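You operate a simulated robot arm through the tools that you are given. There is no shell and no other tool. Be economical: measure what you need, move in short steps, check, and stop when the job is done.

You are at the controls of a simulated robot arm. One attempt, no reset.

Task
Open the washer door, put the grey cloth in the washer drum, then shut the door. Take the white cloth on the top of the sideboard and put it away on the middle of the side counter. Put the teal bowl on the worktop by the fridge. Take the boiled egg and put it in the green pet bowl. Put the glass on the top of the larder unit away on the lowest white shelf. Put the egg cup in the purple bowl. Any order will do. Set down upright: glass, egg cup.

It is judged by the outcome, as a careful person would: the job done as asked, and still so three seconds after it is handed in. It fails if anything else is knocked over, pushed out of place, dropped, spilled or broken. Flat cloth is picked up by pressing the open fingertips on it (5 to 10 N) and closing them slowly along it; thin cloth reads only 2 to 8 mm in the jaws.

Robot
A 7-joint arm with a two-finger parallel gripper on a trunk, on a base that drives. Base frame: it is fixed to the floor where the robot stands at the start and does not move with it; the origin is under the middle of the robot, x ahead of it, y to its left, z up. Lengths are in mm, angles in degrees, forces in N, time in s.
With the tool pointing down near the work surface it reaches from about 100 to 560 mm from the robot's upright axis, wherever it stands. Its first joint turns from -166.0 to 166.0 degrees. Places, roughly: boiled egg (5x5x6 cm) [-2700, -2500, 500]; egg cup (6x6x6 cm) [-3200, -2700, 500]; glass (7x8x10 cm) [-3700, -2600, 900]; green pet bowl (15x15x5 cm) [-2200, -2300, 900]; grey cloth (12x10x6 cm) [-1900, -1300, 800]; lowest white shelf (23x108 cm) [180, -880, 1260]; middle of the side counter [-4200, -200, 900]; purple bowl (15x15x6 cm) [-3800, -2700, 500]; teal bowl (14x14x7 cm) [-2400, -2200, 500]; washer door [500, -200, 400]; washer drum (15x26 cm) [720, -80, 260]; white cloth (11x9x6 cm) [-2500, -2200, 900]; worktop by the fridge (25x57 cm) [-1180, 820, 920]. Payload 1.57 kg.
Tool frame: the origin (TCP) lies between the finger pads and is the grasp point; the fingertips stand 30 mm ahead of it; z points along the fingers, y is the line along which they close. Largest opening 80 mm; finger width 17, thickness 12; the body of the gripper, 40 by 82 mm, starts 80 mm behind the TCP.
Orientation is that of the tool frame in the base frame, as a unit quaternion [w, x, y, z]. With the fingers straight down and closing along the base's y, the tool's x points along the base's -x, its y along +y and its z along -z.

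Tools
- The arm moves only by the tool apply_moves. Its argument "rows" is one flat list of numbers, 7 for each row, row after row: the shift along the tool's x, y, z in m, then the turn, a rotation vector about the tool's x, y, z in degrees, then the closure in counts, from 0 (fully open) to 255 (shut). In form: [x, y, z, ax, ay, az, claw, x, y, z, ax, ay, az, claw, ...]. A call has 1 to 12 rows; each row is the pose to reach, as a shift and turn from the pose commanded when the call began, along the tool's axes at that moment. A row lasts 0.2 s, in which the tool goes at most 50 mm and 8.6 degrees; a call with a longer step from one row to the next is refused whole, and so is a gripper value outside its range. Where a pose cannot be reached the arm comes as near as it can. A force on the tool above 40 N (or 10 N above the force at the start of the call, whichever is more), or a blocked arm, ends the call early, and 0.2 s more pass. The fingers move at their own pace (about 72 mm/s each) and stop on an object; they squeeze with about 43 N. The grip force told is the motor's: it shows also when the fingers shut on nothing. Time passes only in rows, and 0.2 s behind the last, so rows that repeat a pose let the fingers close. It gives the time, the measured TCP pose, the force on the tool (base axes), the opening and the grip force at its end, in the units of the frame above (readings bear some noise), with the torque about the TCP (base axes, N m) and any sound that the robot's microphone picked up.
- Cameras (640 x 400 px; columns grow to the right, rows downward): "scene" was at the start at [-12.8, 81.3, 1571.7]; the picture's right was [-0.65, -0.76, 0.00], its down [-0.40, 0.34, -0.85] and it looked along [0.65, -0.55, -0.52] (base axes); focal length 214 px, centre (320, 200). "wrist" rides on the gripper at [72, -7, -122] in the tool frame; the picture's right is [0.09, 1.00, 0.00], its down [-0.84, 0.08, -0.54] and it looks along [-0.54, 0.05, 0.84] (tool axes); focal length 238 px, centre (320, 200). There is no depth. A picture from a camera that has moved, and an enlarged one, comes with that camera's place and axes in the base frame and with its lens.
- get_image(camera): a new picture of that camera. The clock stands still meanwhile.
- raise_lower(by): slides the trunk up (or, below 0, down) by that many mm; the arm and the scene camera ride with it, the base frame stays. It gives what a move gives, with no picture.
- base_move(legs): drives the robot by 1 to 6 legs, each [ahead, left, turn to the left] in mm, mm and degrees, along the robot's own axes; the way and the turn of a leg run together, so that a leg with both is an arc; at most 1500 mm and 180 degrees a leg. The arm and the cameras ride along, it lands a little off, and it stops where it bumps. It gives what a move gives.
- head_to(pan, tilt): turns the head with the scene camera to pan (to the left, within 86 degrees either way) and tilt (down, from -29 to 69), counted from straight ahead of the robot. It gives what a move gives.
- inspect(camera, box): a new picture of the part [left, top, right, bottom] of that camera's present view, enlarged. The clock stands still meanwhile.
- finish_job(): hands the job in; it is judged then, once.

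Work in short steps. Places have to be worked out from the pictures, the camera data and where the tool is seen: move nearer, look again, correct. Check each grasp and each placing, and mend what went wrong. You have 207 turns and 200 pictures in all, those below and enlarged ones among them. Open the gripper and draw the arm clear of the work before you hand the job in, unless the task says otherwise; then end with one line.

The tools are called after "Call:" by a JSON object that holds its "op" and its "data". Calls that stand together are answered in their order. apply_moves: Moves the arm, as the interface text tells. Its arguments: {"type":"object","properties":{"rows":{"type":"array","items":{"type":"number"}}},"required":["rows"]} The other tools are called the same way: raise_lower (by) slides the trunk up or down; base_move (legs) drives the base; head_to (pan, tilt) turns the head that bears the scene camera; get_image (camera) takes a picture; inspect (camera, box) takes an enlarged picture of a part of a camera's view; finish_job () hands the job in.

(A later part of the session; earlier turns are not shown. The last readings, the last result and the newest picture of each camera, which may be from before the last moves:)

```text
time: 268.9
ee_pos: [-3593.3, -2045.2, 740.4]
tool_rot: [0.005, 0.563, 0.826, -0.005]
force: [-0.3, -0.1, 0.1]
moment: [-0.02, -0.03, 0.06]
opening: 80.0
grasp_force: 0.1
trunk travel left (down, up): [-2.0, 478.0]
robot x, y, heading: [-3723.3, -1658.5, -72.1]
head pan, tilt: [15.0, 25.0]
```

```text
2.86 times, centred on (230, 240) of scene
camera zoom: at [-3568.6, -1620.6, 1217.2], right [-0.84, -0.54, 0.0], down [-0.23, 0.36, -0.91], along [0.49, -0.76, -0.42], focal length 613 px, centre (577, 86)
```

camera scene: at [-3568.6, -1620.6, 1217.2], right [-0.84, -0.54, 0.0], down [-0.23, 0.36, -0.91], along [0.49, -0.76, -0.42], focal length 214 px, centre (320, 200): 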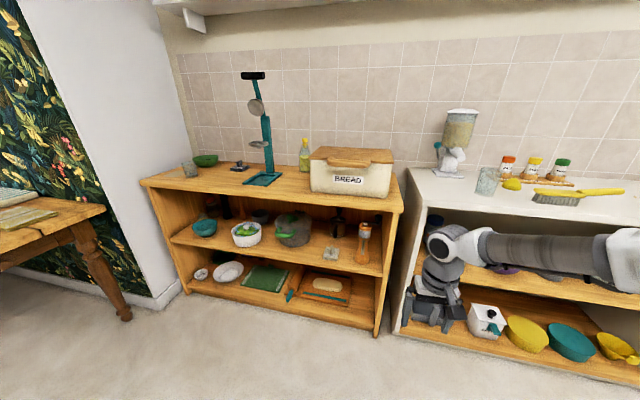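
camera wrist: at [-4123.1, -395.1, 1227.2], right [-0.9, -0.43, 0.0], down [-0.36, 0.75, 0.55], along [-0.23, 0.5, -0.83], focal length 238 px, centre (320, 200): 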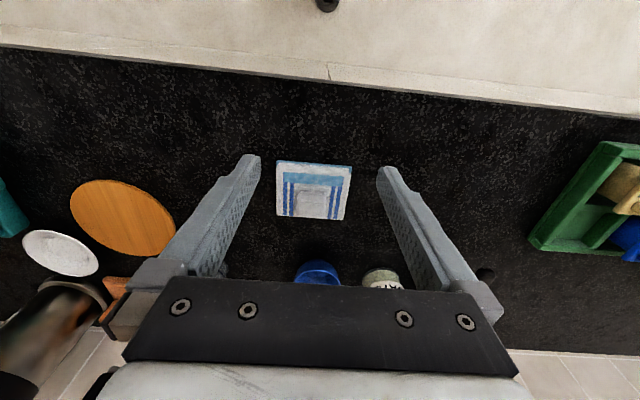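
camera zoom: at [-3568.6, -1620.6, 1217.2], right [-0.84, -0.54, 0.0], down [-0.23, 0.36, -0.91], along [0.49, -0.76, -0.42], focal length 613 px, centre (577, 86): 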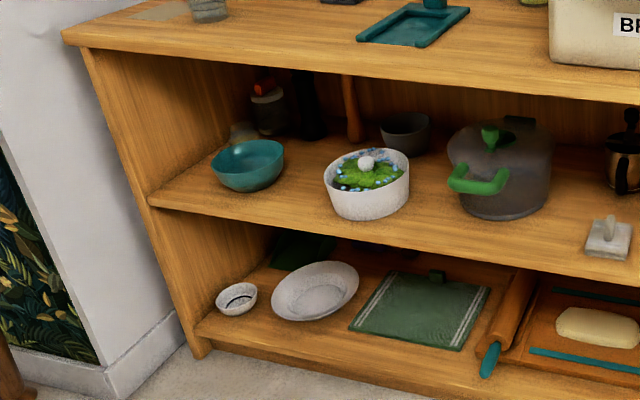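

Call:
{"op": "inspect", "data": {"camera": "scene", "box": [270, 190, 430, 300]}}

Call:
{"op": "head_to", "data": {"pan": -5, "tilt": 25}}

Call:
{"op": "inspect", "data": {"camera": "scene", "box": [300, 140, 520, 300]}}

```text
3.64 times, centred on (350, 245) of scene
camera zoom: at [-3568.6, -1620.6, 1217.2], right [-0.84, -0.54, 0.0], down [-0.23, 0.36, -0.91], along [0.49, -0.76, -0.42], focal length 780 px, centre (211, 36)
```

zoom: 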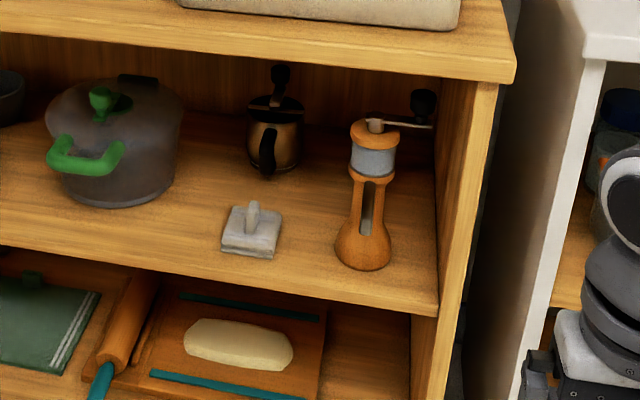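

```text
time: 269.7
ee_pos: [-3593.1, -2044.2, 740.7]
tool_rot: [0.004, 0.564, 0.826, -0.005]
force: [0.6, -0.8, -0.1]
moment: [0.04, 0.0, -0.02]
opening: 79.9
grasp_force: 0.1
trunk travel left (down, up): [-2.0, 478.0]
robot x, y, heading: [-3728.2, -1662.8, -72.2]
head pan, tilt: [-5.0, 25.0]
```

```text
2.50 times, centred on (410, 220) of scene
camera zoom: at [-3597.9, -1633.0, 1217.2], right [-0.97, -0.22, 0.0], down [-0.09, 0.41, -0.91], along [0.2, -0.88, -0.42], focal length 536 px, centre (95, 150)
```

zoom: 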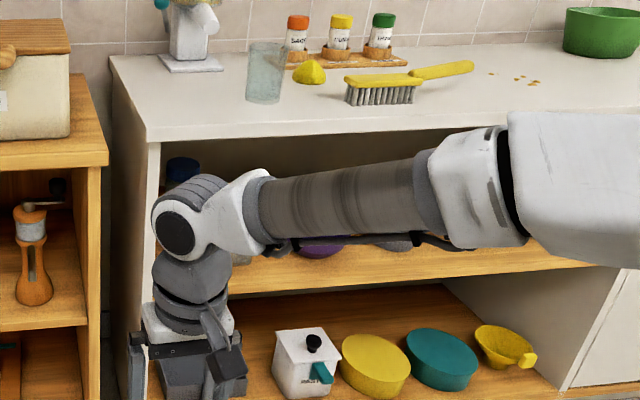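

The egg cup must be behind the wooden grinder, deep in the shelf. Reaching into shelves needs a near-horizontal tool at low height, so I'll test an alternative wrist configuration here in free space: swing the tool to point left, then forward.

Call:
{"op": "apply_moves", "data": {"rows": [0, 0, 0, -8, 0, 0, 0, 0, 0, 0, -16, 0, 0, 0, 0, 0, 0, -24, 0, 0, 0, 0, 0, 0, -32, 0, 0, 0, 0, 0, 0, -40, 0, 0, 0, 0, 0, 0, -48, 0, 0, 0, 0, 0, 0, -56, 0, 0, 0, 0, 0, 0, -64, 0, 0, 0, 0, 0, 0, -72, 0, 0, 0, 0, 0, 0, -80, 0, 0, 0, 0, 0, 0, -88, 0, 0, 0]}}

Call:
{"op": "get_image", "data": {"camera": "scene"}}

```text
time: 272.1
ee_pos: [-3593.6, -2044.5, 740.4]
tool_rot: [0.396, 0.402, 0.596, 0.571]
force: [0.1, -0.4, -0.3]
moment: [0.03, 0.02, -0.02]
opening: 80.0
grasp_force: 0.2
trunk travel left (down, up): [-2.0, 478.0]
robot x, y, heading: [-3724.1, -1661.8, -72.4]
head pan, tilt: [-5.0, 25.0]
```

```text
98 pictures are left
camera scene: at [-3598.0, -1633.0, 1217.3], right [-0.97, -0.22, 0.0], down [-0.09, 0.41, -0.91], along [0.2, -0.88, -0.42], focal length 214 px, centre (320, 200)
```

scene: 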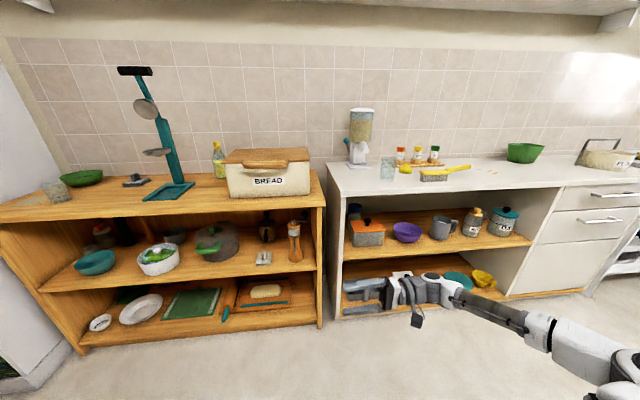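

Works well: arm lies low and horizontal. Now swing the tool forward towards the shelves.

Call:
{"op": "apply_moves", "data": {"rows": [0, 0, 0, 0, -8, 0, 0, 0, 0, 0, 0, -16, 0, 0, 0, 0, 0, 0, -24, 0, 0, 0, 0, 0, 0, -32, 0, 0, 0, 0, 0, 0, -40, 0, 0, 0, 0, 0, 0, -48, 0, 0, 0, 0, 0, 0, -56, 0, 0, 0, 0, 0, 0, -64, 0, 0, 0, 0, 0, 0, -72, 0, 0, 0, 0, 0, 0, -80, 0, 0, 0, 0, 0, 0, -88, 0, 0]}}

Call:
{"op": "get_image", "data": {"camera": "scene"}}

```text
time: 274.5
ee_pos: [-3578.8, -2113.7, 693.4]
tool_rot: [0.698, 0.686, 0.156, 0.131]
force: [-0.2, 0.8, 0.1]
moment: [-0.01, 0.0, 0.0]
opening: 80.2
grasp_force: 0.1
out of reach, approached as far as the arm can: row 7, 8, 9, 10, 11
trunk travel left (down, up): [-2.0, 478.0]
robot x, y, heading: [-3727.1, -1662.4, -72.1]
head pan, tilt: [-5.0, 25.0]
```

```text
97 pictures are left
camera scene: at [-3598.2, -1632.9, 1217.3], right [-0.97, -0.22, 0.0], down [-0.09, 0.41, -0.91], along [0.2, -0.88, -0.42], focal length 214 px, centre (320, 200)
```

scene: 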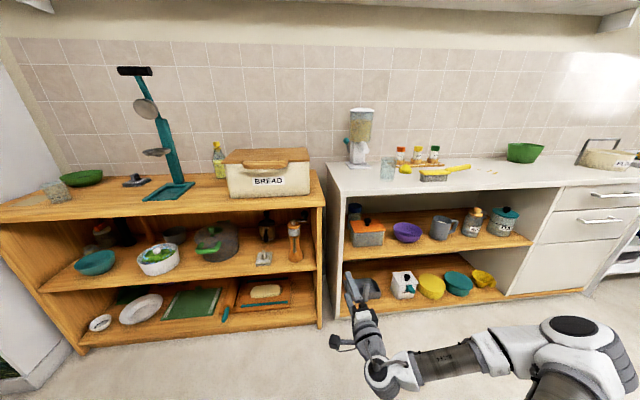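

The tool is horizontal and facing the shelf. Test going lower and further out.

Call:
{"op": "apply_moves", "data": {"rows": [0, -0.03, 0.03, 0, 0, 0, 0, 0, -0.06, 0.05, 0, 0, 0, 0, 0, -0.1, 0.05, 0, 0, 0, 0, 0, -0.14, 0.05, 0, 0, 0, 0, 0, -0.17, 0.05, 0, 0, 0, 0]}}

Call:
{"op": "get_image", "data": {"camera": "wrist"}}

Call:
{"op": "get_image", "data": {"camera": "scene"}}

```text
time: 275.7
ee_pos: [-3563.2, -2172.6, 567.5]
tool_rot: [0.698, 0.687, 0.155, 0.131]
force: [0.2, -0.4, -1.7]
moment: [0.02, 0.01, -0.02]
opening: 79.9
grasp_force: 0.0
out of reach, approached as far as the arm can: row 4, 5
trunk travel left (down, up): [-2.0, 478.0]
robot x, y, heading: [-3727.3, -1661.8, -71.9]
head pan, tilt: [-5.0, 25.0]
```

```text
96 pictures are left
camera wrist: at [-3545.9, -2031.4, 558.4], right [0.11, 0.06, 0.99], down [-0.98, 0.17, 0.1], along [-0.16, -0.98, 0.08], focal length 238 px, centre (320, 200)
```

wrist: 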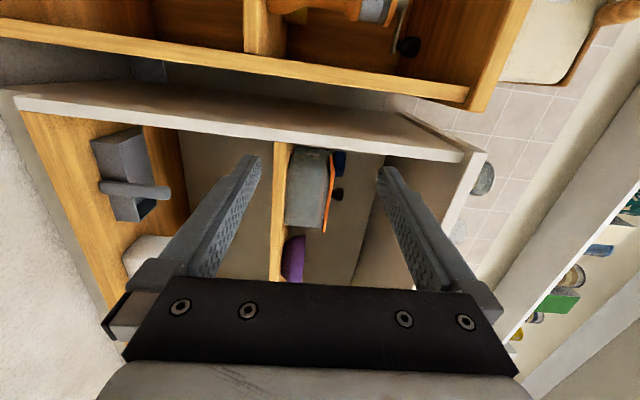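

```text
95 pictures are left
camera scene: at [-3598.0, -1633.0, 1217.2], right [-0.97, -0.22, 0.0], down [-0.09, 0.41, -0.91], along [0.2, -0.88, -0.42], focal length 214 px, centre (320, 200)
```

scene: 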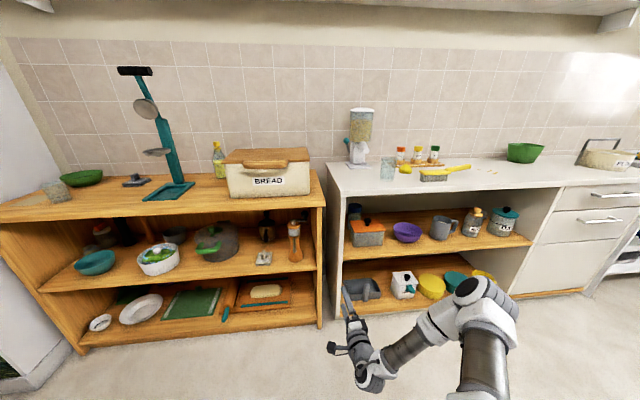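

Call:
{"op": "apply_moves", "data": {"rows": [0, 0, 0.045, 0, 0, 0, 0, 0, 0, 0.09, 0, 0, 0, 0, 0, 0, 0.14, 0, 0, 0, 0, 0, -0.03, 0.14, 0, 0, 0, 0, 0, -0.06, 0.14, 0, 0, 0, 0]}}

```text
time: 276.9
ee_pos: [-3507.1, -2298.5, 550.5]
tool_rot: [0.698, 0.686, 0.157, 0.131]
force: [-0.5, 1.3, -0.2]
moment: [-0.06, -0.01, 0.01]
opening: 80.0
grasp_force: 0.1
out of reach, approached as far as the arm can: row 4, 5
trunk travel left (down, up): [-2.0, 478.0]
robot x, y, heading: [-3724.6, -1663.6, -72.1]
head pan, tilt: [-5.0, 25.0]
```

Call:
{"op": "apply_moves", "data": {"rows": [0, 0, 0, 8, 0, 0, 0, 0, -0.015, 0, 16, 0, 0, 0, 0, -0.03, 0, 16, 0, 0, 0, 0, -0.05, 0, 16, 0, 0, 0]}}

Call:
{"op": "get_image", "data": {"camera": "scene"}}

```text
time: 277.9
ee_pos: [-3507.7, -2301.1, 500.4]
tool_rot: [0.595, 0.777, 0.172, 0.108]
force: [0.2, 0.8, -0.2]
moment: [0.0, -0.01, 0.02]
opening: 80.4
grasp_force: 0.1
trunk travel left (down, up): [-2.0, 478.0]
robot x, y, heading: [-3725.6, -1663.6, -72.1]
head pan, tilt: [-5.0, 25.0]
```

```text
94 pictures are left
camera scene: at [-3598.0, -1633.0, 1217.3], right [-0.97, -0.22, 0.0], down [-0.09, 0.41, -0.91], along [0.2, -0.88, -0.42], focal length 214 px, centre (320, 200)
```

scene: 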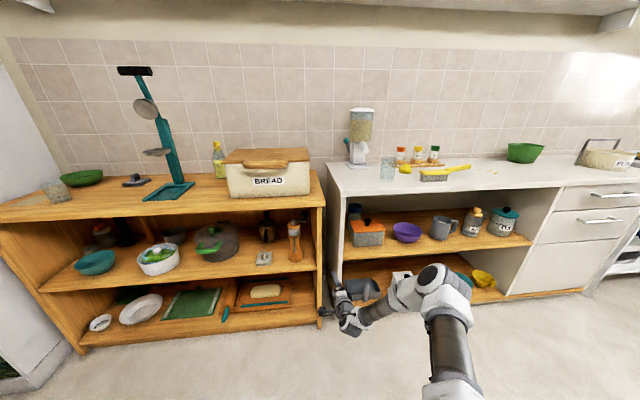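

This configuration reaches z 500 at ~15° pitch. Now roll the hand so the fingers close horizontally with the camera on top.

Call:
{"op": "apply_moves", "data": {"rows": [0, 0, -0.03, 0, 0, 8, 0, 0, 0, -0.06, 0, 0, 16, 0, 0, 0, -0.06, 0, 0, 24, 0, 0, 0, -0.06, 0, 0, 32, 0, 0, 0, -0.06, 0, 0, 40, 0, 0, 0, -0.06, 0, 0, 48, 0, 0, 0, -0.06, 0, 0, 56, 0, 0, 0, -0.06, 0, 0, 64, 0, 0, 0, -0.06, 0, 0, 72, 0, 0, 0, -0.06, 0, 0, 80, 0, 0, 0, -0.06, 0, 0, 88, 0]}}

Call:
{"op": "get_image", "data": {"camera": "wrist"}}

```text
time: 280.3
ee_pos: [-3530.0, -2247.2, 516.7]
tool_rot: [0.354, 0.678, -0.417, 0.492]
force: [0.3, 0.0, -0.3]
moment: [0.04, 0.03, 0.02]
opening: 80.0
grasp_force: 0.0
trunk travel left (down, up): [-2.0, 478.0]
robot x, y, heading: [-3728.7, -1660.9, -72.3]
head pan, tilt: [-5.0, 25.0]
```

```text
93 pictures are left
camera wrist: at [-3558.2, -2152.2, 618.5], right [-0.89, -0.42, 0.16], down [-0.41, 0.63, -0.66], along [0.18, -0.65, -0.74], focal length 238 px, centre (320, 200)
```

wrist: 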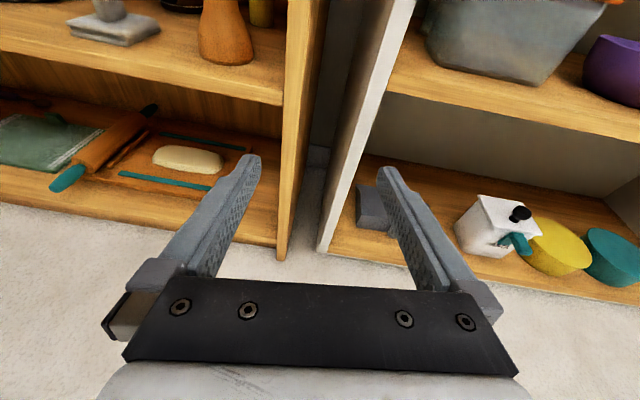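

The yellow object behind the grinder may be the egg cup. Shift the base left, and look into the sideboard shelf with the wrist camera.

Call:
{"op": "base_move", "data": {"legs": [[0, 450, -1]]}}

Call:
{"op": "get_image", "data": {"camera": "wrist"}}

Call:
{"op": "inspect", "data": {"camera": "scene", "box": [260, 150, 480, 310]}}

```text
time: 284.2
ee_pos: [-3116.6, -2120.2, 517.2]
tool_rot: [0.36, 0.673, -0.425, 0.487]
force: [-0.9, 0.2, 0.3]
moment: [0.03, 0.05, 0.01]
opening: 79.9
grasp_force: 0.1
trunk travel left (down, up): [-2.0, 478.0]
robot x, y, heading: [-3294.8, -1535.1, -73.4]
head pan, tilt: [-5.0, 25.0]
```

```text
92 pictures are left
camera wrist: at [-3141.7, -2023.8, 618.5], right [-0.9, -0.4, 0.16], down [-0.4, 0.64, -0.66], along [0.16, -0.65, -0.74], focal length 238 px, centre (320, 200)
```

wrist: 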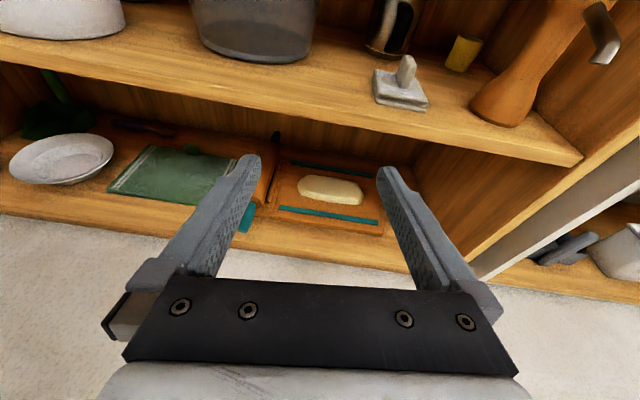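

```text
2.50 times, centred on (370, 230) of scene
camera zoom: at [-3168.9, -1503.9, 1217.2], right [-0.98, -0.2, 0.0], down [-0.08, 0.41, -0.91], along [0.18, -0.89, -0.42], focal length 536 px, centre (195, 125)
```

zoom: 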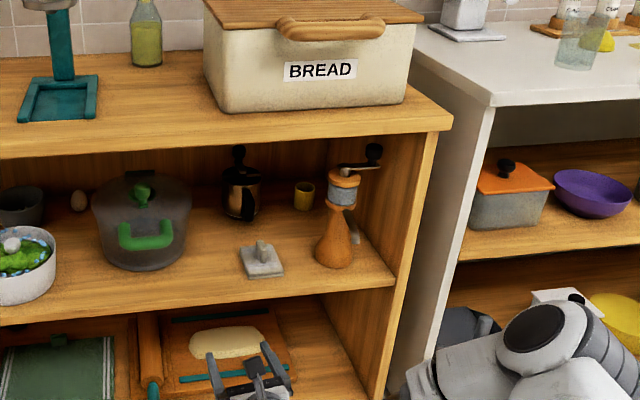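

Egg cup located at (-3206, -2659, 500) (yellow, beside the moka pot), egg at about (-2676, -2522). I'll set the hand at pitch 20°, yawed right to thread past the grinder, retracting it before driving in.

Call:
{"op": "apply_moves", "data": {"rows": [0.004, 0.015, -0.03, -4.3, -1, 1.8, 0, 0.007, 0.03, -0.06, -8.6, -1.9, 3.5, 0, 0.01, 0.045, -0.09, -12.9, -2.9, 5.3, 0, 0.013, 0.06, -0.12, -17.2, -3.8, 7.1, 0, 0.017, 0.075, -0.15, -21.5, -4.8, 8.9, 0, 0.02, 0.09, -0.18, -25.8, -5.8, 10.7, 0, 0.023, 0.104, -0.208, -30, -6.7, 12.4, 0]}}

Call:
{"op": "get_image", "data": {"camera": "wrist"}}

```text
time: 285.8
ee_pos: [-3332.6, -1955.0, 568.5]
tool_rot: [-0.444, -0.535, 0.614, -0.372]
force: [0.2, -0.2, 0.1]
moment: [0.01, 0.03, 0.0]
opening: 80.0
grasp_force: 0.1
out of reach, approached as far as the arm can: row 2, 3, 4, 5, 6, 7
trunk travel left (down, up): [-2.0, 478.0]
robot x, y, heading: [-3296.9, -1531.8, -73.5]
head pan, tilt: [-5.0, 25.0]
```

```text
90 pictures are left
camera wrist: at [-3310.0, -1866.2, 678.2], right [-0.99, 0.12, 0.1], down [0.03, 0.79, -0.61], along [-0.15, -0.6, -0.79], focal length 238 px, centre (320, 200)
```

wrist: 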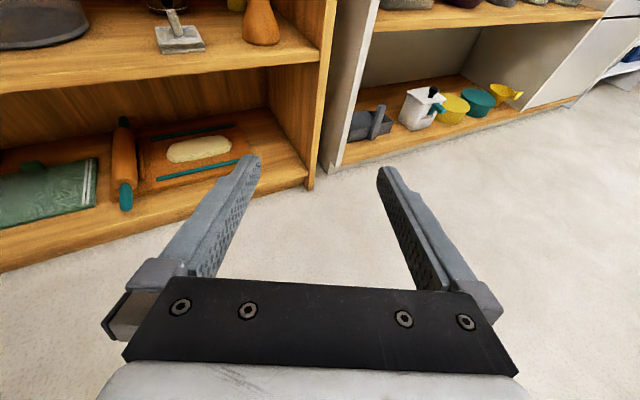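

Orientation is right. Drive in with a 60 mm left shift so the hand sits on the approach line.

Call:
{"op": "base_move", "data": {"legs": [[300, 60, 0]]}}

Call:
{"op": "get_image", "data": {"camera": "wrist"}}

```text
time: 288.4
ee_pos: [-3188.7, -2233.6, 568.8]
tool_rot: [-0.444, -0.535, 0.615, -0.372]
force: [0.3, 0.0, 0.1]
moment: [-0.03, 0.02, 0.02]
opening: 80.0
grasp_force: 0.1
trunk travel left (down, up): [-2.0, 478.0]
robot x, y, heading: [-3151.3, -1805.9, -73.8]
head pan, tilt: [-5.0, 25.0]
```

```text
89 pictures are left
camera wrist: at [-3166.8, -2143.0, 678.0], right [-0.99, 0.12, 0.1], down [0.03, 0.79, -0.61], along [-0.16, -0.6, -0.79], focal length 238 px, centre (320, 200)
```

wrist: 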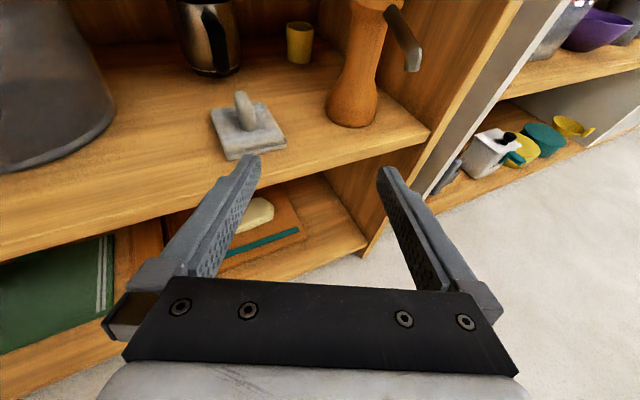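

Clear view of the cup between moka pot and grinder. Base 110 mm further, then advance along the line.

Call:
{"op": "base_move", "data": {"legs": [[110, 0, 0]]}}

Call:
{"op": "get_image", "data": {"camera": "wrist"}}

```text
time: 289.8
ee_pos: [-3158.7, -2338.0, 569.9]
tool_rot: [-0.445, -0.534, 0.615, -0.372]
force: [-0.9, 0.5, 0.5]
moment: [-0.01, -0.02, 0.0]
opening: 79.9
grasp_force: 0.1
trunk travel left (down, up): [-2.0, 478.0]
robot x, y, heading: [-3120.6, -1912.1, -73.7]
head pan, tilt: [-5.0, 25.0]
```

```text
88 pictures are left
camera wrist: at [-3136.6, -2248.2, 678.1], right [-0.99, 0.12, 0.1], down [0.03, 0.79, -0.61], along [-0.16, -0.6, -0.79], focal length 238 px, centre (320, 200)
```

wrist: 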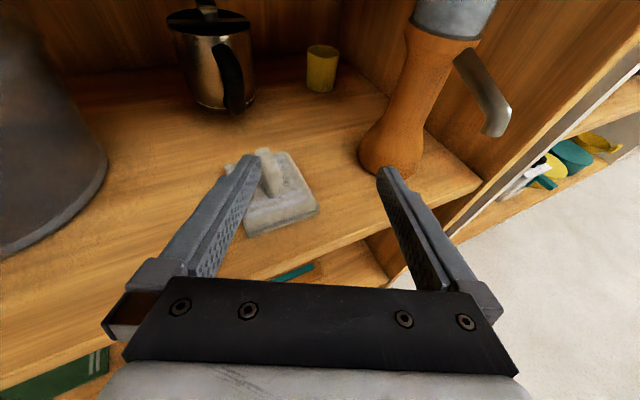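

Path checks out (cup at (-3209, -2667, 500)); advance along it, arcing slightly high over the marble block and a touch left of the grinder.

Call:
{"op": "apply_moves", "data": {"rows": [0.022, -0.005, 0.042, 0, 0, 0, 20, 0.04, -0.008, 0.084, 0, 0, 0, 20, 0.054, -0.009, 0.126, 0, 0, 0, 20, 0.062, -0.009, 0.168, 0, 0, 0, 20, 0.066, -0.008, 0.21, 0, 0, 0, 20, 0.065, -0.006, 0.245, 0, 0, 0, 20]}}

Call:
{"op": "get_image", "data": {"camera": "wrist"}}

Call:
{"op": "get_image", "data": {"camera": "scene"}}

```text
time: 291.2
ee_pos: [-3218.2, -2476.0, 536.9]
tool_rot: [-0.45, -0.533, 0.604, -0.386]
force: [-0.8, 0.7, 0.2]
moment: [0.03, 0.01, -0.03]
opening: 73.8
grasp_force: 0.1
out of reach, approached as far as the arm can: row 1, 2, 3, 4, 5, 6
trunk travel left (down, up): [-2.0, 478.0]
robot x, y, heading: [-3122.9, -1906.6, -73.9]
head pan, tilt: [-5.0, 25.0]
```

```text
87 pictures are left
camera wrist: at [-3198.3, -2381.5, 642.7], right [-0.99, 0.1, 0.1], down [0.02, 0.77, -0.64], along [-0.14, -0.63, -0.77], focal length 238 px, centre (320, 200)
```

wrist: 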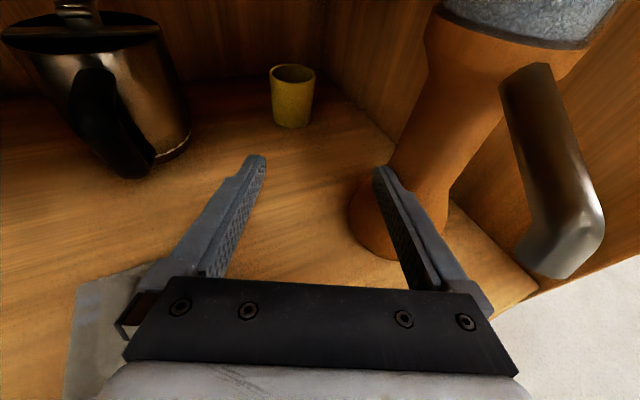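

```text
86 pictures are left
camera scene: at [-2994.3, -1886.1, 1217.2], right [-0.98, -0.2, 0.0], down [-0.08, 0.41, -0.91], along [0.18, -0.89, -0.42], focal length 214 px, centre (320, 200)
```

scene: 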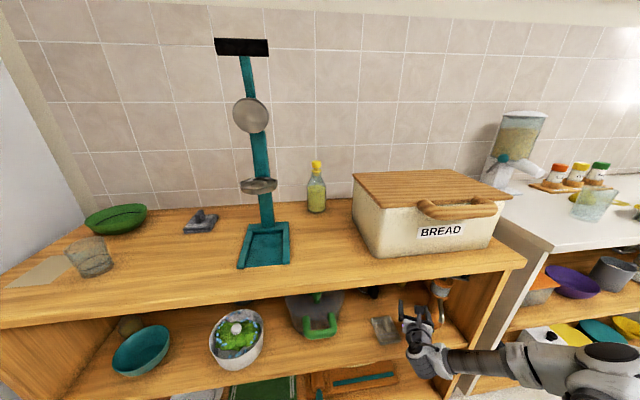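

The arm drifted right and the right finger is close to the grinder. Move left 30 mm first.

Call:
{"op": "apply_moves", "data": {"rows": [0, -0.015, 0, 0, 0, 0, 20, 0, -0.03, 0, 0, 0, 0, 20]}}

Call:
{"op": "get_image", "data": {"camera": "wrist"}}

```text
time: 291.8
ee_pos: [-3217.6, -2473.8, 536.5]
tool_rot: [-0.449, -0.534, 0.603, -0.387]
force: [0.5, 0.9, -1.0]
moment: [0.0, 0.02, 0.0]
opening: 73.8
grasp_force: 0.2
out of reach, approached as far as the arm can: row 1, 2
trunk travel left (down, up): [-2.0, 478.0]
robot x, y, heading: [-3123.5, -1913.2, -73.7]
head pan, tilt: [-5.0, 25.0]
```

```text
85 pictures are left
camera wrist: at [-3197.7, -2381.2, 643.0], right [-0.99, 0.1, 0.1], down [0.02, 0.77, -0.64], along [-0.14, -0.63, -0.77], focal length 238 px, centre (320, 200)
```

wrist: 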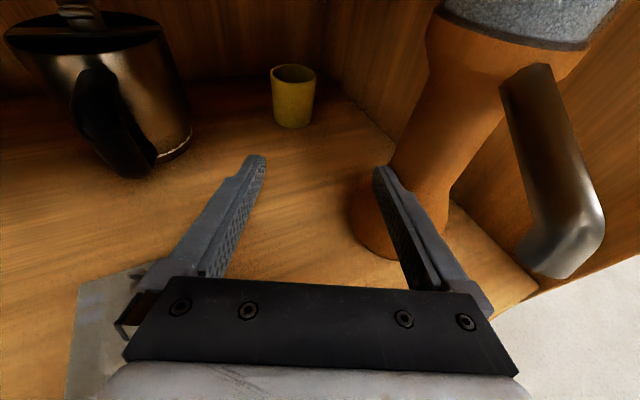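

The arm can't go left; shift the base left instead.

Call:
{"op": "base_move", "data": {"legs": [[0, 32, 0]]}}

Call:
{"op": "apply_moves", "data": {"rows": [0, 0, 0.02, 0, 0, 0, 20, 0, 0, 0.04, 0, 0, 0, 20]}}

Call:
{"op": "get_image", "data": {"camera": "wrist"}}

```text
time: 292.7
ee_pos: [-3186.6, -2465.8, 536.5]
tool_rot: [-0.448, -0.534, 0.603, -0.386]
force: [0.3, -0.6, -0.9]
moment: [-0.02, 0.01, -0.01]
opening: 74.1
grasp_force: 0.1
trunk travel left (down, up): [-2.0, 478.0]
robot x, y, heading: [-3091.3, -1903.1, -73.9]
head pan, tilt: [-5.0, 25.0]
```

```text
time: 293.3
ee_pos: [-3188.4, -2474.4, 533.5]
tool_rot: [-0.449, -0.534, 0.603, -0.388]
force: [-0.3, -0.5, 0.1]
moment: [0.01, -0.02, 0.04]
opening: 73.8
grasp_force: 0.0
out of reach, approached as far as the arm can: row 1, 2
trunk travel left (down, up): [-2.0, 478.0]
robot x, y, heading: [-3087.9, -1900.9, -73.9]
head pan, tilt: [-5.0, 25.0]
```

```text
84 pictures are left
camera wrist: at [-3168.7, -2381.0, 639.7], right [-0.99, 0.1, 0.1], down [0.01, 0.77, -0.64], along [-0.14, -0.63, -0.76], focal length 238 px, centre (320, 200)
```

wrist: 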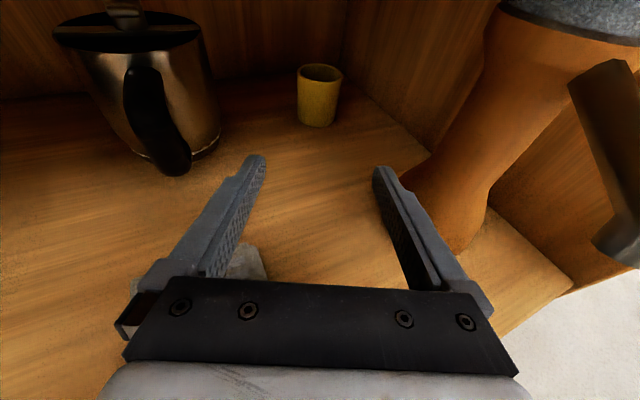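

Now centred, but the arm is out of travel on this bearing (first joint likely at its right-hand limit). I'll back out along the approach line, and re-aim with the base turned right so the arm works straight ahead.

Call:
{"op": "base_move", "data": {"legs": [[-180, 74, 0], [-180, 0, 0], [0, 0, -30]]}}

Call:
{"op": "get_image", "data": {"camera": "wrist"}}

```text
time: 298.4
ee_pos: [-3492.4, -1983.2, 533.6]
tool_rot: [-0.534, -0.358, 0.721, -0.257]
force: [0.0, -0.8, 0.2]
moment: [0.01, 0.0, 0.02]
opening: 73.9
grasp_force: 0.0
trunk travel left (down, up): [-2.0, 478.0]
robot x, y, heading: [-3119.1, -1541.0, -104.1]
head pan, tilt: [-5.0, 25.0]
```

```text
83 pictures are left
camera wrist: at [-3428.6, -1912.6, 639.7], right [-0.8, 0.59, 0.1], down [0.4, 0.66, -0.64], along [-0.44, -0.47, -0.76], focal length 238 px, centre (320, 200)
```

wrist: 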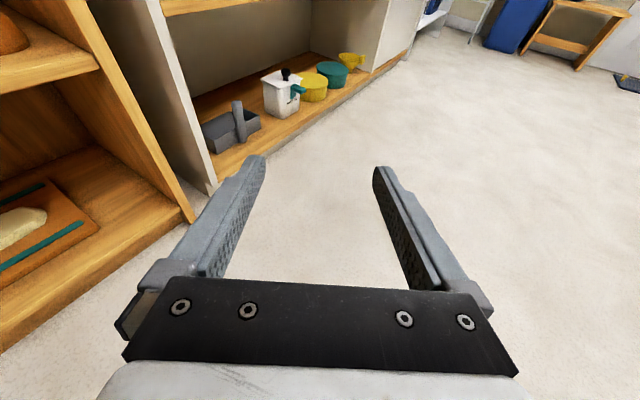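

Swing the arm 30° left about the robot axis so the tool points along the approach heading again.

Call:
{"op": "apply_moves", "data": {"rows": [-0.002, -0.042, -0.009, 4.1, 0, -1.3, 20, -0.005, -0.083, -0.018, 8.2, 0.1, -2.5, 20, -0.007, -0.125, -0.027, 12.3, 0.2, -3.8, 20, -0.009, -0.167, -0.036, 16.3, 0.2, -5.1, 20, -0.011, -0.209, -0.045, 20.4, 0.3, -6.4, 20, -0.014, -0.25, -0.054, 24.5, 0.3, -7.6, 20, -0.016, -0.292, -0.063, 28.6, 0.4, -8.9, 20]}}

```text
time: 300.0
ee_pos: [-3270.1, -2097.4, 545.7]
tool_rot: [-0.466, -0.508, 0.621, -0.373]
force: [0.1, -0.5, -0.2]
moment: [0.02, -0.01, 0.0]
opening: 73.8
grasp_force: 0.1
out of reach, approached as far as the arm can: row 6, 7
trunk travel left (down, up): [-2.0, 478.0]
robot x, y, heading: [-3120.8, -1534.1, -104.1]
head pan, tilt: [-5.0, 25.0]
```

Call:
{"op": "apply_moves", "data": {"rows": [0, 0, 0.04, 0, 0, 0, 20, 0, 0, 0.08, 0, 0, 0, 20, 0, 0, 0.12, 0, 0, 0, 20]}}

Call:
{"op": "get_image", "data": {"camera": "scene"}}

```text
time: 300.8
ee_pos: [-3319.1, -2188.1, 525.9]
tool_rot: [-0.464, -0.51, 0.619, -0.375]
force: [-0.2, 0.4, 0.8]
moment: [0.01, 0.0, 0.01]
opening: 73.7
grasp_force: 0.0
out of reach, approached as far as the arm can: row 2, 3
trunk travel left (down, up): [-2.0, 478.0]
robot x, y, heading: [-3122.1, -1536.0, -104.3]
head pan, tilt: [-5.0, 25.0]
```

```text
82 pictures are left
camera scene: at [-2996.8, -1581.8, 1217.2], right [-0.95, 0.33, 0.0], down [0.14, 0.4, -0.91], along [-0.3, -0.86, -0.42], focal length 214 px, centre (320, 200)
```

scene: 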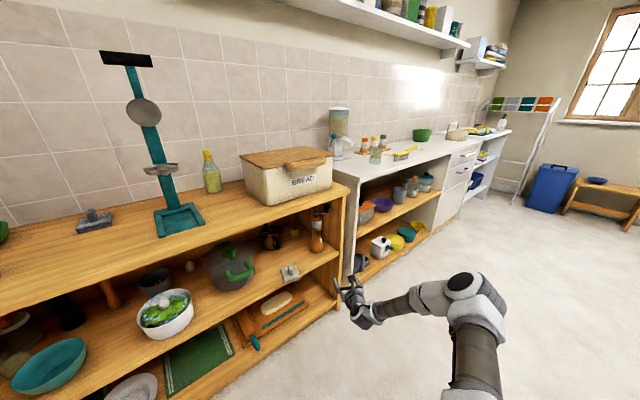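

Reach limit is about tool direction relative to the robot-to-TCP bearing, so I'll stand further left and approach on a bearing right of the tool heading. Set the arm pose first (a bit high), then move the base.

Call:
{"op": "apply_moves", "data": {"rows": [0.006, 0.003, -0.037, 1.1, 0, -0.3, 20, 0.012, 0.006, -0.074, 2.2, 0, -0.7, 20, 0.018, 0.009, -0.11, 3.3, 0, -1, 20]}}

Call:
{"op": "base_move", "data": {"legs": [[0, 218, 0]]}}

Call:
{"op": "get_image", "data": {"camera": "wrist"}}

```text
time: 301.6
ee_pos: [-3308.8, -2088.2, 577.4]
tool_rot: [-0.453, -0.528, 0.606, -0.386]
force: [-0.4, -0.3, -0.5]
moment: [0.0, 0.03, 0.0]
opening: 73.4
grasp_force: 0.1
trunk travel left (down, up): [-2.0, 478.0]
robot x, y, heading: [-3123.4, -1539.4, -104.2]
head pan, tilt: [-5.0, 25.0]
```

```text
time: 303.9
ee_pos: [-3096.8, -2141.9, 576.9]
tool_rot: [-0.453, -0.528, 0.605, -0.387]
force: [0.1, -0.5, 1.5]
moment: [-0.03, 0.02, 0.03]
opening: 73.7
grasp_force: 0.0
trunk travel left (down, up): [-2.0, 478.0]
robot x, y, heading: [-2907.3, -1593.9, -104.1]
head pan, tilt: [-5.0, 25.0]
```

```text
81 pictures are left
camera wrist: at [-3074.4, -2047.5, 682.1], right [-0.99, 0.12, 0.1], down [0.03, 0.77, -0.64], along [-0.15, -0.63, -0.76], focal length 238 px, centre (320, 200)
```

wrist: 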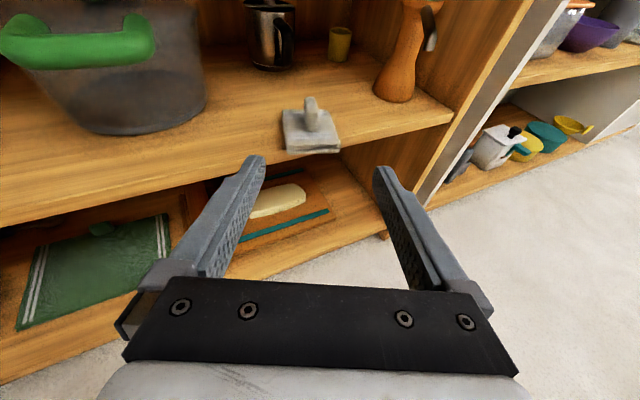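

Pose achieved without limits. Drive ahead in stages.

Call:
{"op": "base_move", "data": {"legs": [[250, 0, 0]]}}

Call:
{"op": "get_image", "data": {"camera": "wrist"}}

```text
time: 306.1
ee_pos: [-3158.1, -2381.7, 578.2]
tool_rot: [-0.454, -0.527, 0.607, -0.386]
force: [0.5, 0.8, 0.1]
moment: [0.0, -0.03, 0.02]
opening: 73.9
grasp_force: 0.0
trunk travel left (down, up): [-2.0, 478.0]
robot x, y, heading: [-2971.9, -1830.4, -104.2]
head pan, tilt: [-5.0, 25.0]
```

```text
80 pictures are left
camera wrist: at [-3136.3, -2289.0, 682.1], right [-0.99, 0.12, 0.1], down [0.03, 0.77, -0.64], along [-0.15, -0.63, -0.76], focal length 238 px, centre (320, 200)
```

wrist: 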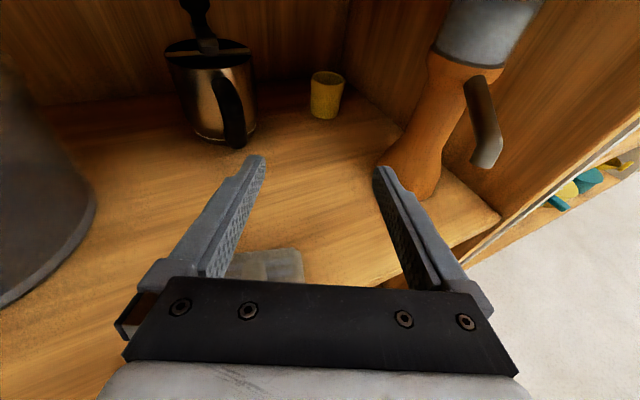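

Call:
{"op": "base_move", "data": {"legs": [[85, 0, 0]]}}

Call:
{"op": "apply_moves", "data": {"rows": [-0.005, 0, 0.04, 0, 0, 0, 20, -0.01, 0, 0.08, 0, 0, 0, 20, -0.015, 0, 0.11, 0, 0, 0, 20]}}

Call:
{"op": "get_image", "data": {"camera": "wrist"}}

```text
time: 307.3
ee_pos: [-3178.9, -2464.1, 576.7]
tool_rot: [-0.454, -0.526, 0.607, -0.386]
force: [-0.4, 0.0, 0.1]
moment: [0.0, 0.0, -0.01]
opening: 73.6
grasp_force: 0.0
trunk travel left (down, up): [-2.0, 478.0]
robot x, y, heading: [-2990.0, -1915.4, -104.1]
head pan, tilt: [-5.0, 25.0]
```

```text
time: 308.1
ee_pos: [-3195.1, -2564.5, 532.1]
tool_rot: [-0.454, -0.527, 0.607, -0.386]
force: [0.4, -0.6, 0.5]
moment: [-0.01, 0.0, -0.02]
opening: 73.6
grasp_force: 0.1
trunk travel left (down, up): [-2.0, 478.0]
robot x, y, heading: [-2990.9, -1915.0, -104.0]
head pan, tilt: [-5.0, 25.0]
```

```text
79 pictures are left
camera wrist: at [-3172.9, -2470.2, 637.4], right [-0.99, 0.12, 0.1], down [0.03, 0.77, -0.64], along [-0.15, -0.63, -0.76], focal length 238 px, centre (320, 200)
```

wrist: 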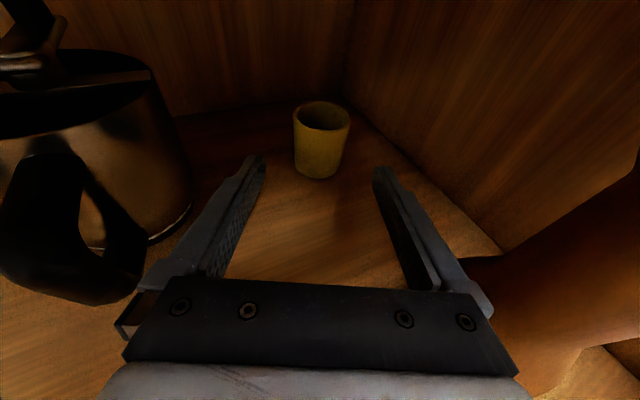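

Perfectly lined up; 100 mm straight along the tool axis remains. Advance and close.

Call:
{"op": "apply_moves", "data": {"rows": [0, 0, 0.035, 0, 0, 0, 20, 0, 0, 0.07, 0, 0, 0, 10, 0, 0, 0.1, 0, 0, 0, 10]}}

Call:
{"op": "get_image", "data": {"camera": "wrist"}}

```text
time: 308.9
ee_pos: [-3206.0, -2653.0, 511.4]
tool_rot: [-0.453, -0.527, 0.607, -0.386]
force: [0.3, -0.7, 0.4]
moment: [-0.04, -0.01, -0.01]
opening: 77.1
grasp_force: 0.1
out of reach, approached as far as the arm can: row 3
trunk travel left (down, up): [-2.0, 478.0]
robot x, y, heading: [-2990.5, -1916.0, -104.1]
head pan, tilt: [-5.0, 25.0]
```

```text
78 pictures are left
camera wrist: at [-3185.0, -2558.4, 616.2], right [-0.99, 0.12, 0.1], down [0.03, 0.77, -0.64], along [-0.15, -0.63, -0.76], focal length 238 px, centre (320, 200)
```

wrist: 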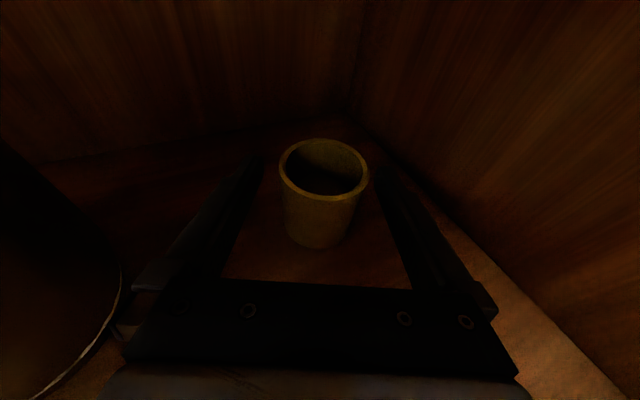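

The cup sits between the pads. Close and lift.

Call:
{"op": "apply_moves", "data": {"rows": [0, 0, 0, 0, 0, 0, 80, 0, 0, 0, 0, 0, 0, 150, 0, 0, 0, 0, 0, 0, 255, 0, 0, 0, 0, 0, 0, 255, 0, 0, 0, 0, 0, 0, 255]}}

Call:
{"op": "apply_moves", "data": {"rows": [0.015, 0, 0, 0, 0, 0, 255, 0.028, 0, 0, 0, 0, 0, 255]}}

Call:
{"op": "get_image", "data": {"camera": "wrist"}}

```text
time: 310.1
ee_pos: [-3207.2, -2652.2, 510.9]
tool_rot: [-0.453, -0.527, 0.607, -0.386]
force: [0.1, -0.5, 0.4]
moment: [-0.02, 0.01, 0.0]
opening: 53.6
grasp_force: 42.9
trunk travel left (down, up): [-2.0, 478.0]
robot x, y, heading: [-2992.9, -1915.6, -104.1]
head pan, tilt: [-5.0, 25.0]
```

```text
time: 310.7
ee_pos: [-3206.6, -2660.4, 537.8]
tool_rot: [-0.454, -0.526, 0.607, -0.386]
force: [0.0, -0.5, -0.7]
moment: [0.01, -0.01, -0.01]
opening: 53.9
grasp_force: 43.2
trunk travel left (down, up): [-2.0, 478.0]
robot x, y, heading: [-2991.8, -1913.7, -104.3]
head pan, tilt: [-5.0, 25.0]
```

```text
77 pictures are left
camera wrist: at [-3184.9, -2566.5, 642.8], right [-0.99, 0.12, 0.1], down [0.03, 0.77, -0.64], along [-0.15, -0.63, -0.76], focal length 238 px, centre (320, 200)
```

wrist: 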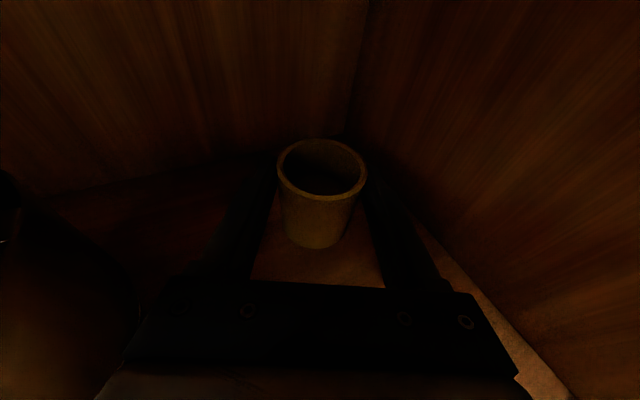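

Held at 54 mm. Withdraw along the same line.

Call:
{"op": "apply_moves", "data": {"rows": [0, 0, -0.04, 0, 0, 0, 255, 0, 0, -0.08, 0, 0, 0, 255, 0, 0, -0.12, 0, 0, 0, 255, 0, 0, -0.16, 0, 0, 0, 255, 0, 0, -0.2, 0, 0, 0, 255]}}

Call:
{"op": "get_image", "data": {"camera": "wrist"}}

```text
time: 311.9
ee_pos: [-3175.9, -2469.8, 593.7]
tool_rot: [-0.453, -0.528, 0.606, -0.386]
force: [-0.1, 0.4, -0.8]
moment: [-0.01, 0.0, 0.01]
opening: 53.7
grasp_force: 43.4
trunk travel left (down, up): [-2.0, 478.0]
robot x, y, heading: [-2990.4, -1912.7, -104.0]
head pan, tilt: [-5.0, 25.0]
```

```text
76 pictures are left
camera wrist: at [-3154.8, -2376.7, 699.7], right [-0.99, 0.12, 0.1], down [0.03, 0.77, -0.64], along [-0.15, -0.63, -0.76], focal length 238 px, centre (320, 200)
```

wrist: 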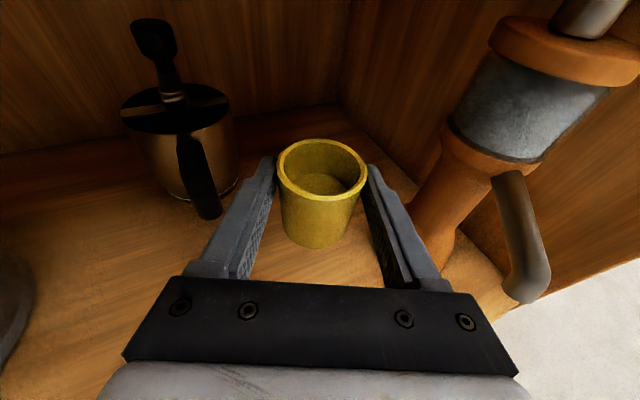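

Cup is upright and secure. Back out, then move along to the larder in front of the purple bowl.

Call:
{"op": "base_move", "data": {"legs": [[-500, 0, 0], [0, 0, 21], [0, -1050, 0]]}}

Call:
{"op": "get_image", "data": {"camera": "wrist"}}

Call:
{"op": "head_to", "data": {"pan": 10, "tilt": 25}}

Call:
{"op": "get_image", "data": {"camera": "scene"}}

```text
time: 324.9
ee_pos: [-3886.3, -2145.6, 594.3]
tool_rot: [0.373, 0.631, -0.497, 0.464]
force: [0.2, 0.4, -2.0]
moment: [0.0, -0.01, 0.0]
opening: 53.4
grasp_force: 43.0
trunk travel left (down, up): [-2.0, 478.0]
robot x, y, heading: [-3916.7, -1561.5, -82.6]
head pan, tilt: [-5.0, 25.0]
```

```text
75 pictures are left
camera wrist: at [-3899.6, -2050.7, 699.5], right [-0.96, -0.25, 0.1], down [-0.25, 0.72, -0.64], along [0.09, -0.64, -0.76], focal length 238 px, centre (320, 200)
```

wrist: 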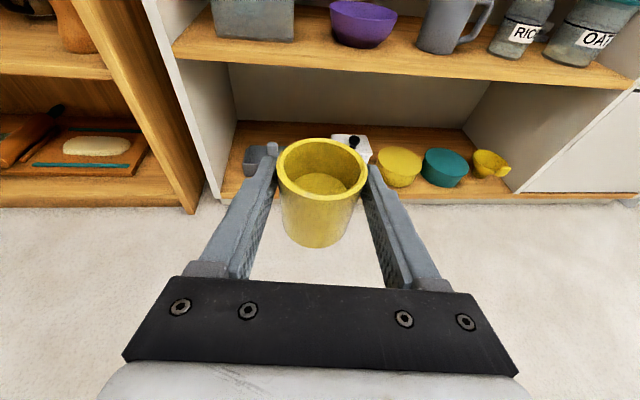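

```text
time: 325.7
ee_pos: [-3884.6, -2145.5, 594.3]
tool_rot: [0.373, 0.631, -0.497, 0.464]
force: [0.0, 0.3, -0.5]
moment: [-0.02, -0.02, 0.0]
opening: 54.0
grasp_force: 42.8
trunk travel left (down, up): [-2.0, 478.0]
robot x, y, heading: [-3918.3, -1561.3, -82.8]
head pan, tilt: [10.0, 25.0]
```

```text
74 pictures are left
camera scene: at [-3761.7, -1551.5, 1217.2], right [-0.95, -0.3, 0.0], down [-0.13, 0.4, -0.91], along [0.27, -0.87, -0.42], focal length 214 px, centre (320, 200)
```

scene: 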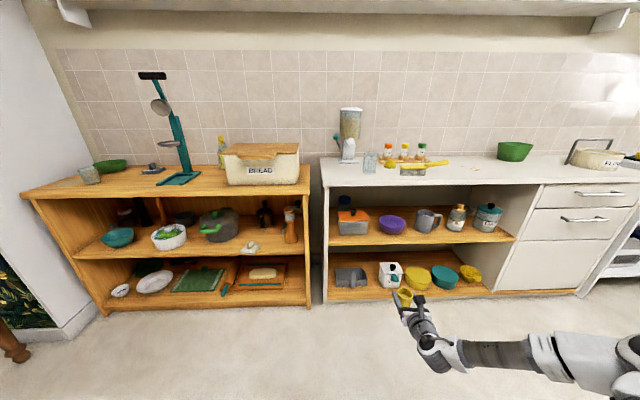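

Bowl centre at (-3844, -2683), rim about z 596. Raise the cup to z 660, then drive in.

Call:
{"op": "apply_moves", "data": {"rows": [0.032, 0, -0.01, 0, 0, 0, 255, 0.063, 0.001, -0.019, 0, 0, 0, 255]}}

Call:
{"op": "base_move", "data": {"legs": [[420, -18, 0]]}}

Call:
{"op": "get_image", "data": {"camera": "wrist"}}

```text
time: 326.3
ee_pos: [-3887.6, -2145.8, 658.7]
tool_rot: [0.373, 0.631, -0.495, 0.467]
force: [0.9, 0.1, -1.6]
moment: [-0.01, -0.02, 0.01]
opening: 53.9
grasp_force: 42.6
trunk travel left (down, up): [-2.0, 478.0]
robot x, y, heading: [-3914.9, -1563.7, -82.6]
head pan, tilt: [10.0, 25.0]
```

```text
time: 329.6
ee_pos: [-3850.1, -2566.7, 659.5]
tool_rot: [0.372, 0.632, -0.494, 0.467]
force: [-0.3, -0.1, -0.6]
moment: [0.05, 0.01, 0.0]
opening: 53.9
grasp_force: 42.8
trunk travel left (down, up): [-2.0, 478.0]
robot x, y, heading: [-3883.8, -1977.9, -82.8]
head pan, tilt: [10.0, 25.0]
```

```text
73 pictures are left
camera wrist: at [-3865.1, -2471.6, 763.3], right [-0.96, -0.26, 0.1], down [-0.26, 0.72, -0.64], along [0.1, -0.64, -0.76], focal length 238 px, centre (320, 200)
```

wrist: 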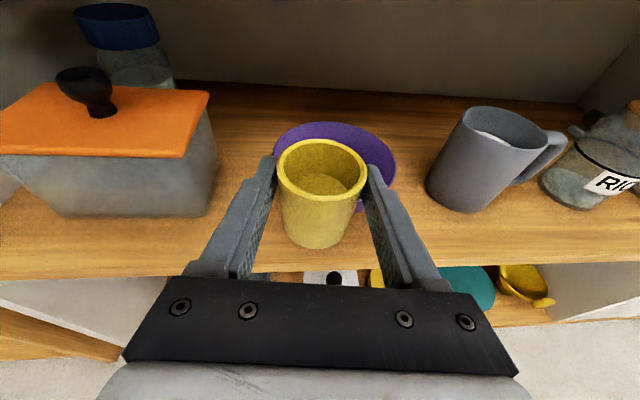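

Bowl centre about (-3842, -2679). Move over it, then lower part way and check.

Call:
{"op": "apply_moves", "data": {"rows": [0.011, 0.006, 0.036, 0, 0, 0, 255, 0.022, 0.012, 0.072, 0, 0, 0, 255, 0.032, 0.018, 0.107, 0, 0, 0, 255]}}

Call:
{"op": "get_image", "data": {"camera": "wrist"}}

```text
time: 330.4
ee_pos: [-3841.4, -2680.5, 657.0]
tool_rot: [0.37, 0.633, -0.492, 0.469]
force: [-0.6, 1.1, -1.1]
moment: [0.02, 0.01, -0.01]
opening: 53.8
grasp_force: 43.4
trunk travel left (down, up): [-2.0, 478.0]
robot x, y, heading: [-3877.1, -1980.5, -82.5]
head pan, tilt: [10.0, 25.0]
```

```text
72 pictures are left
camera wrist: at [-3858.7, -2585.3, 760.8], right [-0.96, -0.27, 0.09], down [-0.26, 0.72, -0.65], along [0.11, -0.65, -0.76], focal length 238 px, centre (320, 200)
```

wrist: 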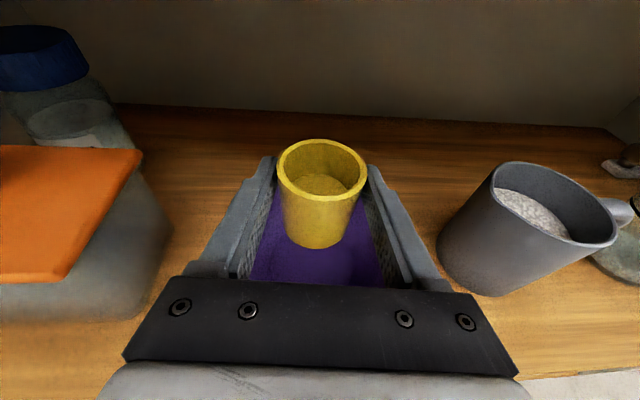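

Centred over the bowl. Lower towards the bottom, last steps gently.

Call:
{"op": "apply_moves", "data": {"rows": [-0.029, 0, 0.0086, 0, 0, 0, 255, -0.052, 0, 0.0154, 0, 0, 0, 255, -0.062, 0, 0.0185, 0, 0, 0, 255, -0.067, 0, 0.02, 0, 0, 0, 255]}}

Call:
{"op": "get_image", "data": {"camera": "wrist"}}

```text
time: 331.4
ee_pos: [-3842.7, -2680.3, 588.5]
tool_rot: [0.372, 0.632, -0.494, 0.468]
force: [0.1, 0.0, -0.8]
moment: [0.04, -0.02, 0.0]
opening: 53.8
grasp_force: 42.6
trunk travel left (down, up): [-2.0, 478.0]
robot x, y, heading: [-3881.5, -1981.4, -82.7]
head pan, tilt: [10.0, 25.0]
```

```text
71 pictures are left
camera wrist: at [-3857.0, -2584.2, 692.6], right [-0.96, -0.26, 0.1], down [-0.26, 0.72, -0.65], along [0.1, -0.65, -0.76], focal length 238 px, centre (320, 200)
```

wrist: 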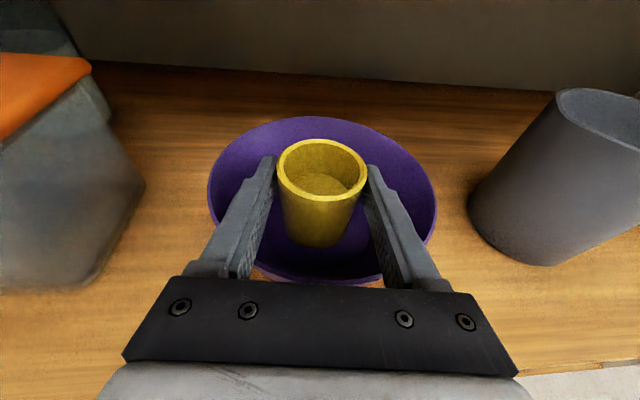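

Nicely centred. Continue down in small steps until contact.

Call:
{"op": "apply_moves", "data": {"rows": [-0.004, 0, 0.0012, 0, 0, 0, 255, -0.008, 0, 0.0024, 0, 0, 0, 255]}}

```text
time: 332.0
ee_pos: [-3841.4, -2679.4, 580.5]
tool_rot: [0.372, 0.631, -0.495, 0.467]
force: [-0.4, 0.9, 2.6]
moment: [0.1, -0.1, 0.03]
opening: 53.9
grasp_force: 43.1
trunk travel left (down, up): [-2.0, 478.0]
robot x, y, heading: [-3879.0, -1979.1, -82.6]
head pan, tilt: [10.0, 25.0]
```

Call:
{"op": "apply_moves", "data": {"rows": [-0.002, 0, 0.0006, 0, 0, 0, 255, -0.002, 0, 0.0006, 0, 0, 0, 180, -0.002, 0, 0.0006, 0, 0, 0, 60, -0.002, 0, 0.0006, 0, 0, 0, 0, -0.002, 0, 0.0006, 0, 0, 0, 0]}}

Call:
{"op": "get_image", "data": {"camera": "wrist"}}

```text
time: 333.2
ee_pos: [-3840.9, -2680.1, 578.6]
tool_rot: [0.373, 0.631, -0.494, 0.467]
force: [-1.6, 1.0, 9.1]
moment: [0.26, 0.0, 0.01]
opening: 74.7
grasp_force: 0.0
trunk travel left (down, up): [-2.0, 478.0]
robot x, y, heading: [-3879.6, -1979.5, -82.6]
head pan, tilt: [10.0, 25.0]
```

```text
70 pictures are left
camera wrist: at [-3856.9, -2584.0, 683.7], right [-0.96, -0.26, 0.1], down [-0.26, 0.72, -0.65], along [0.1, -0.65, -0.76], focal length 238 px, centre (320, 200)
```

wrist: 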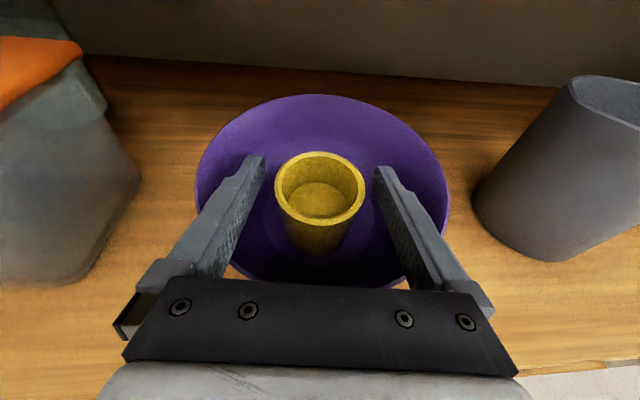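

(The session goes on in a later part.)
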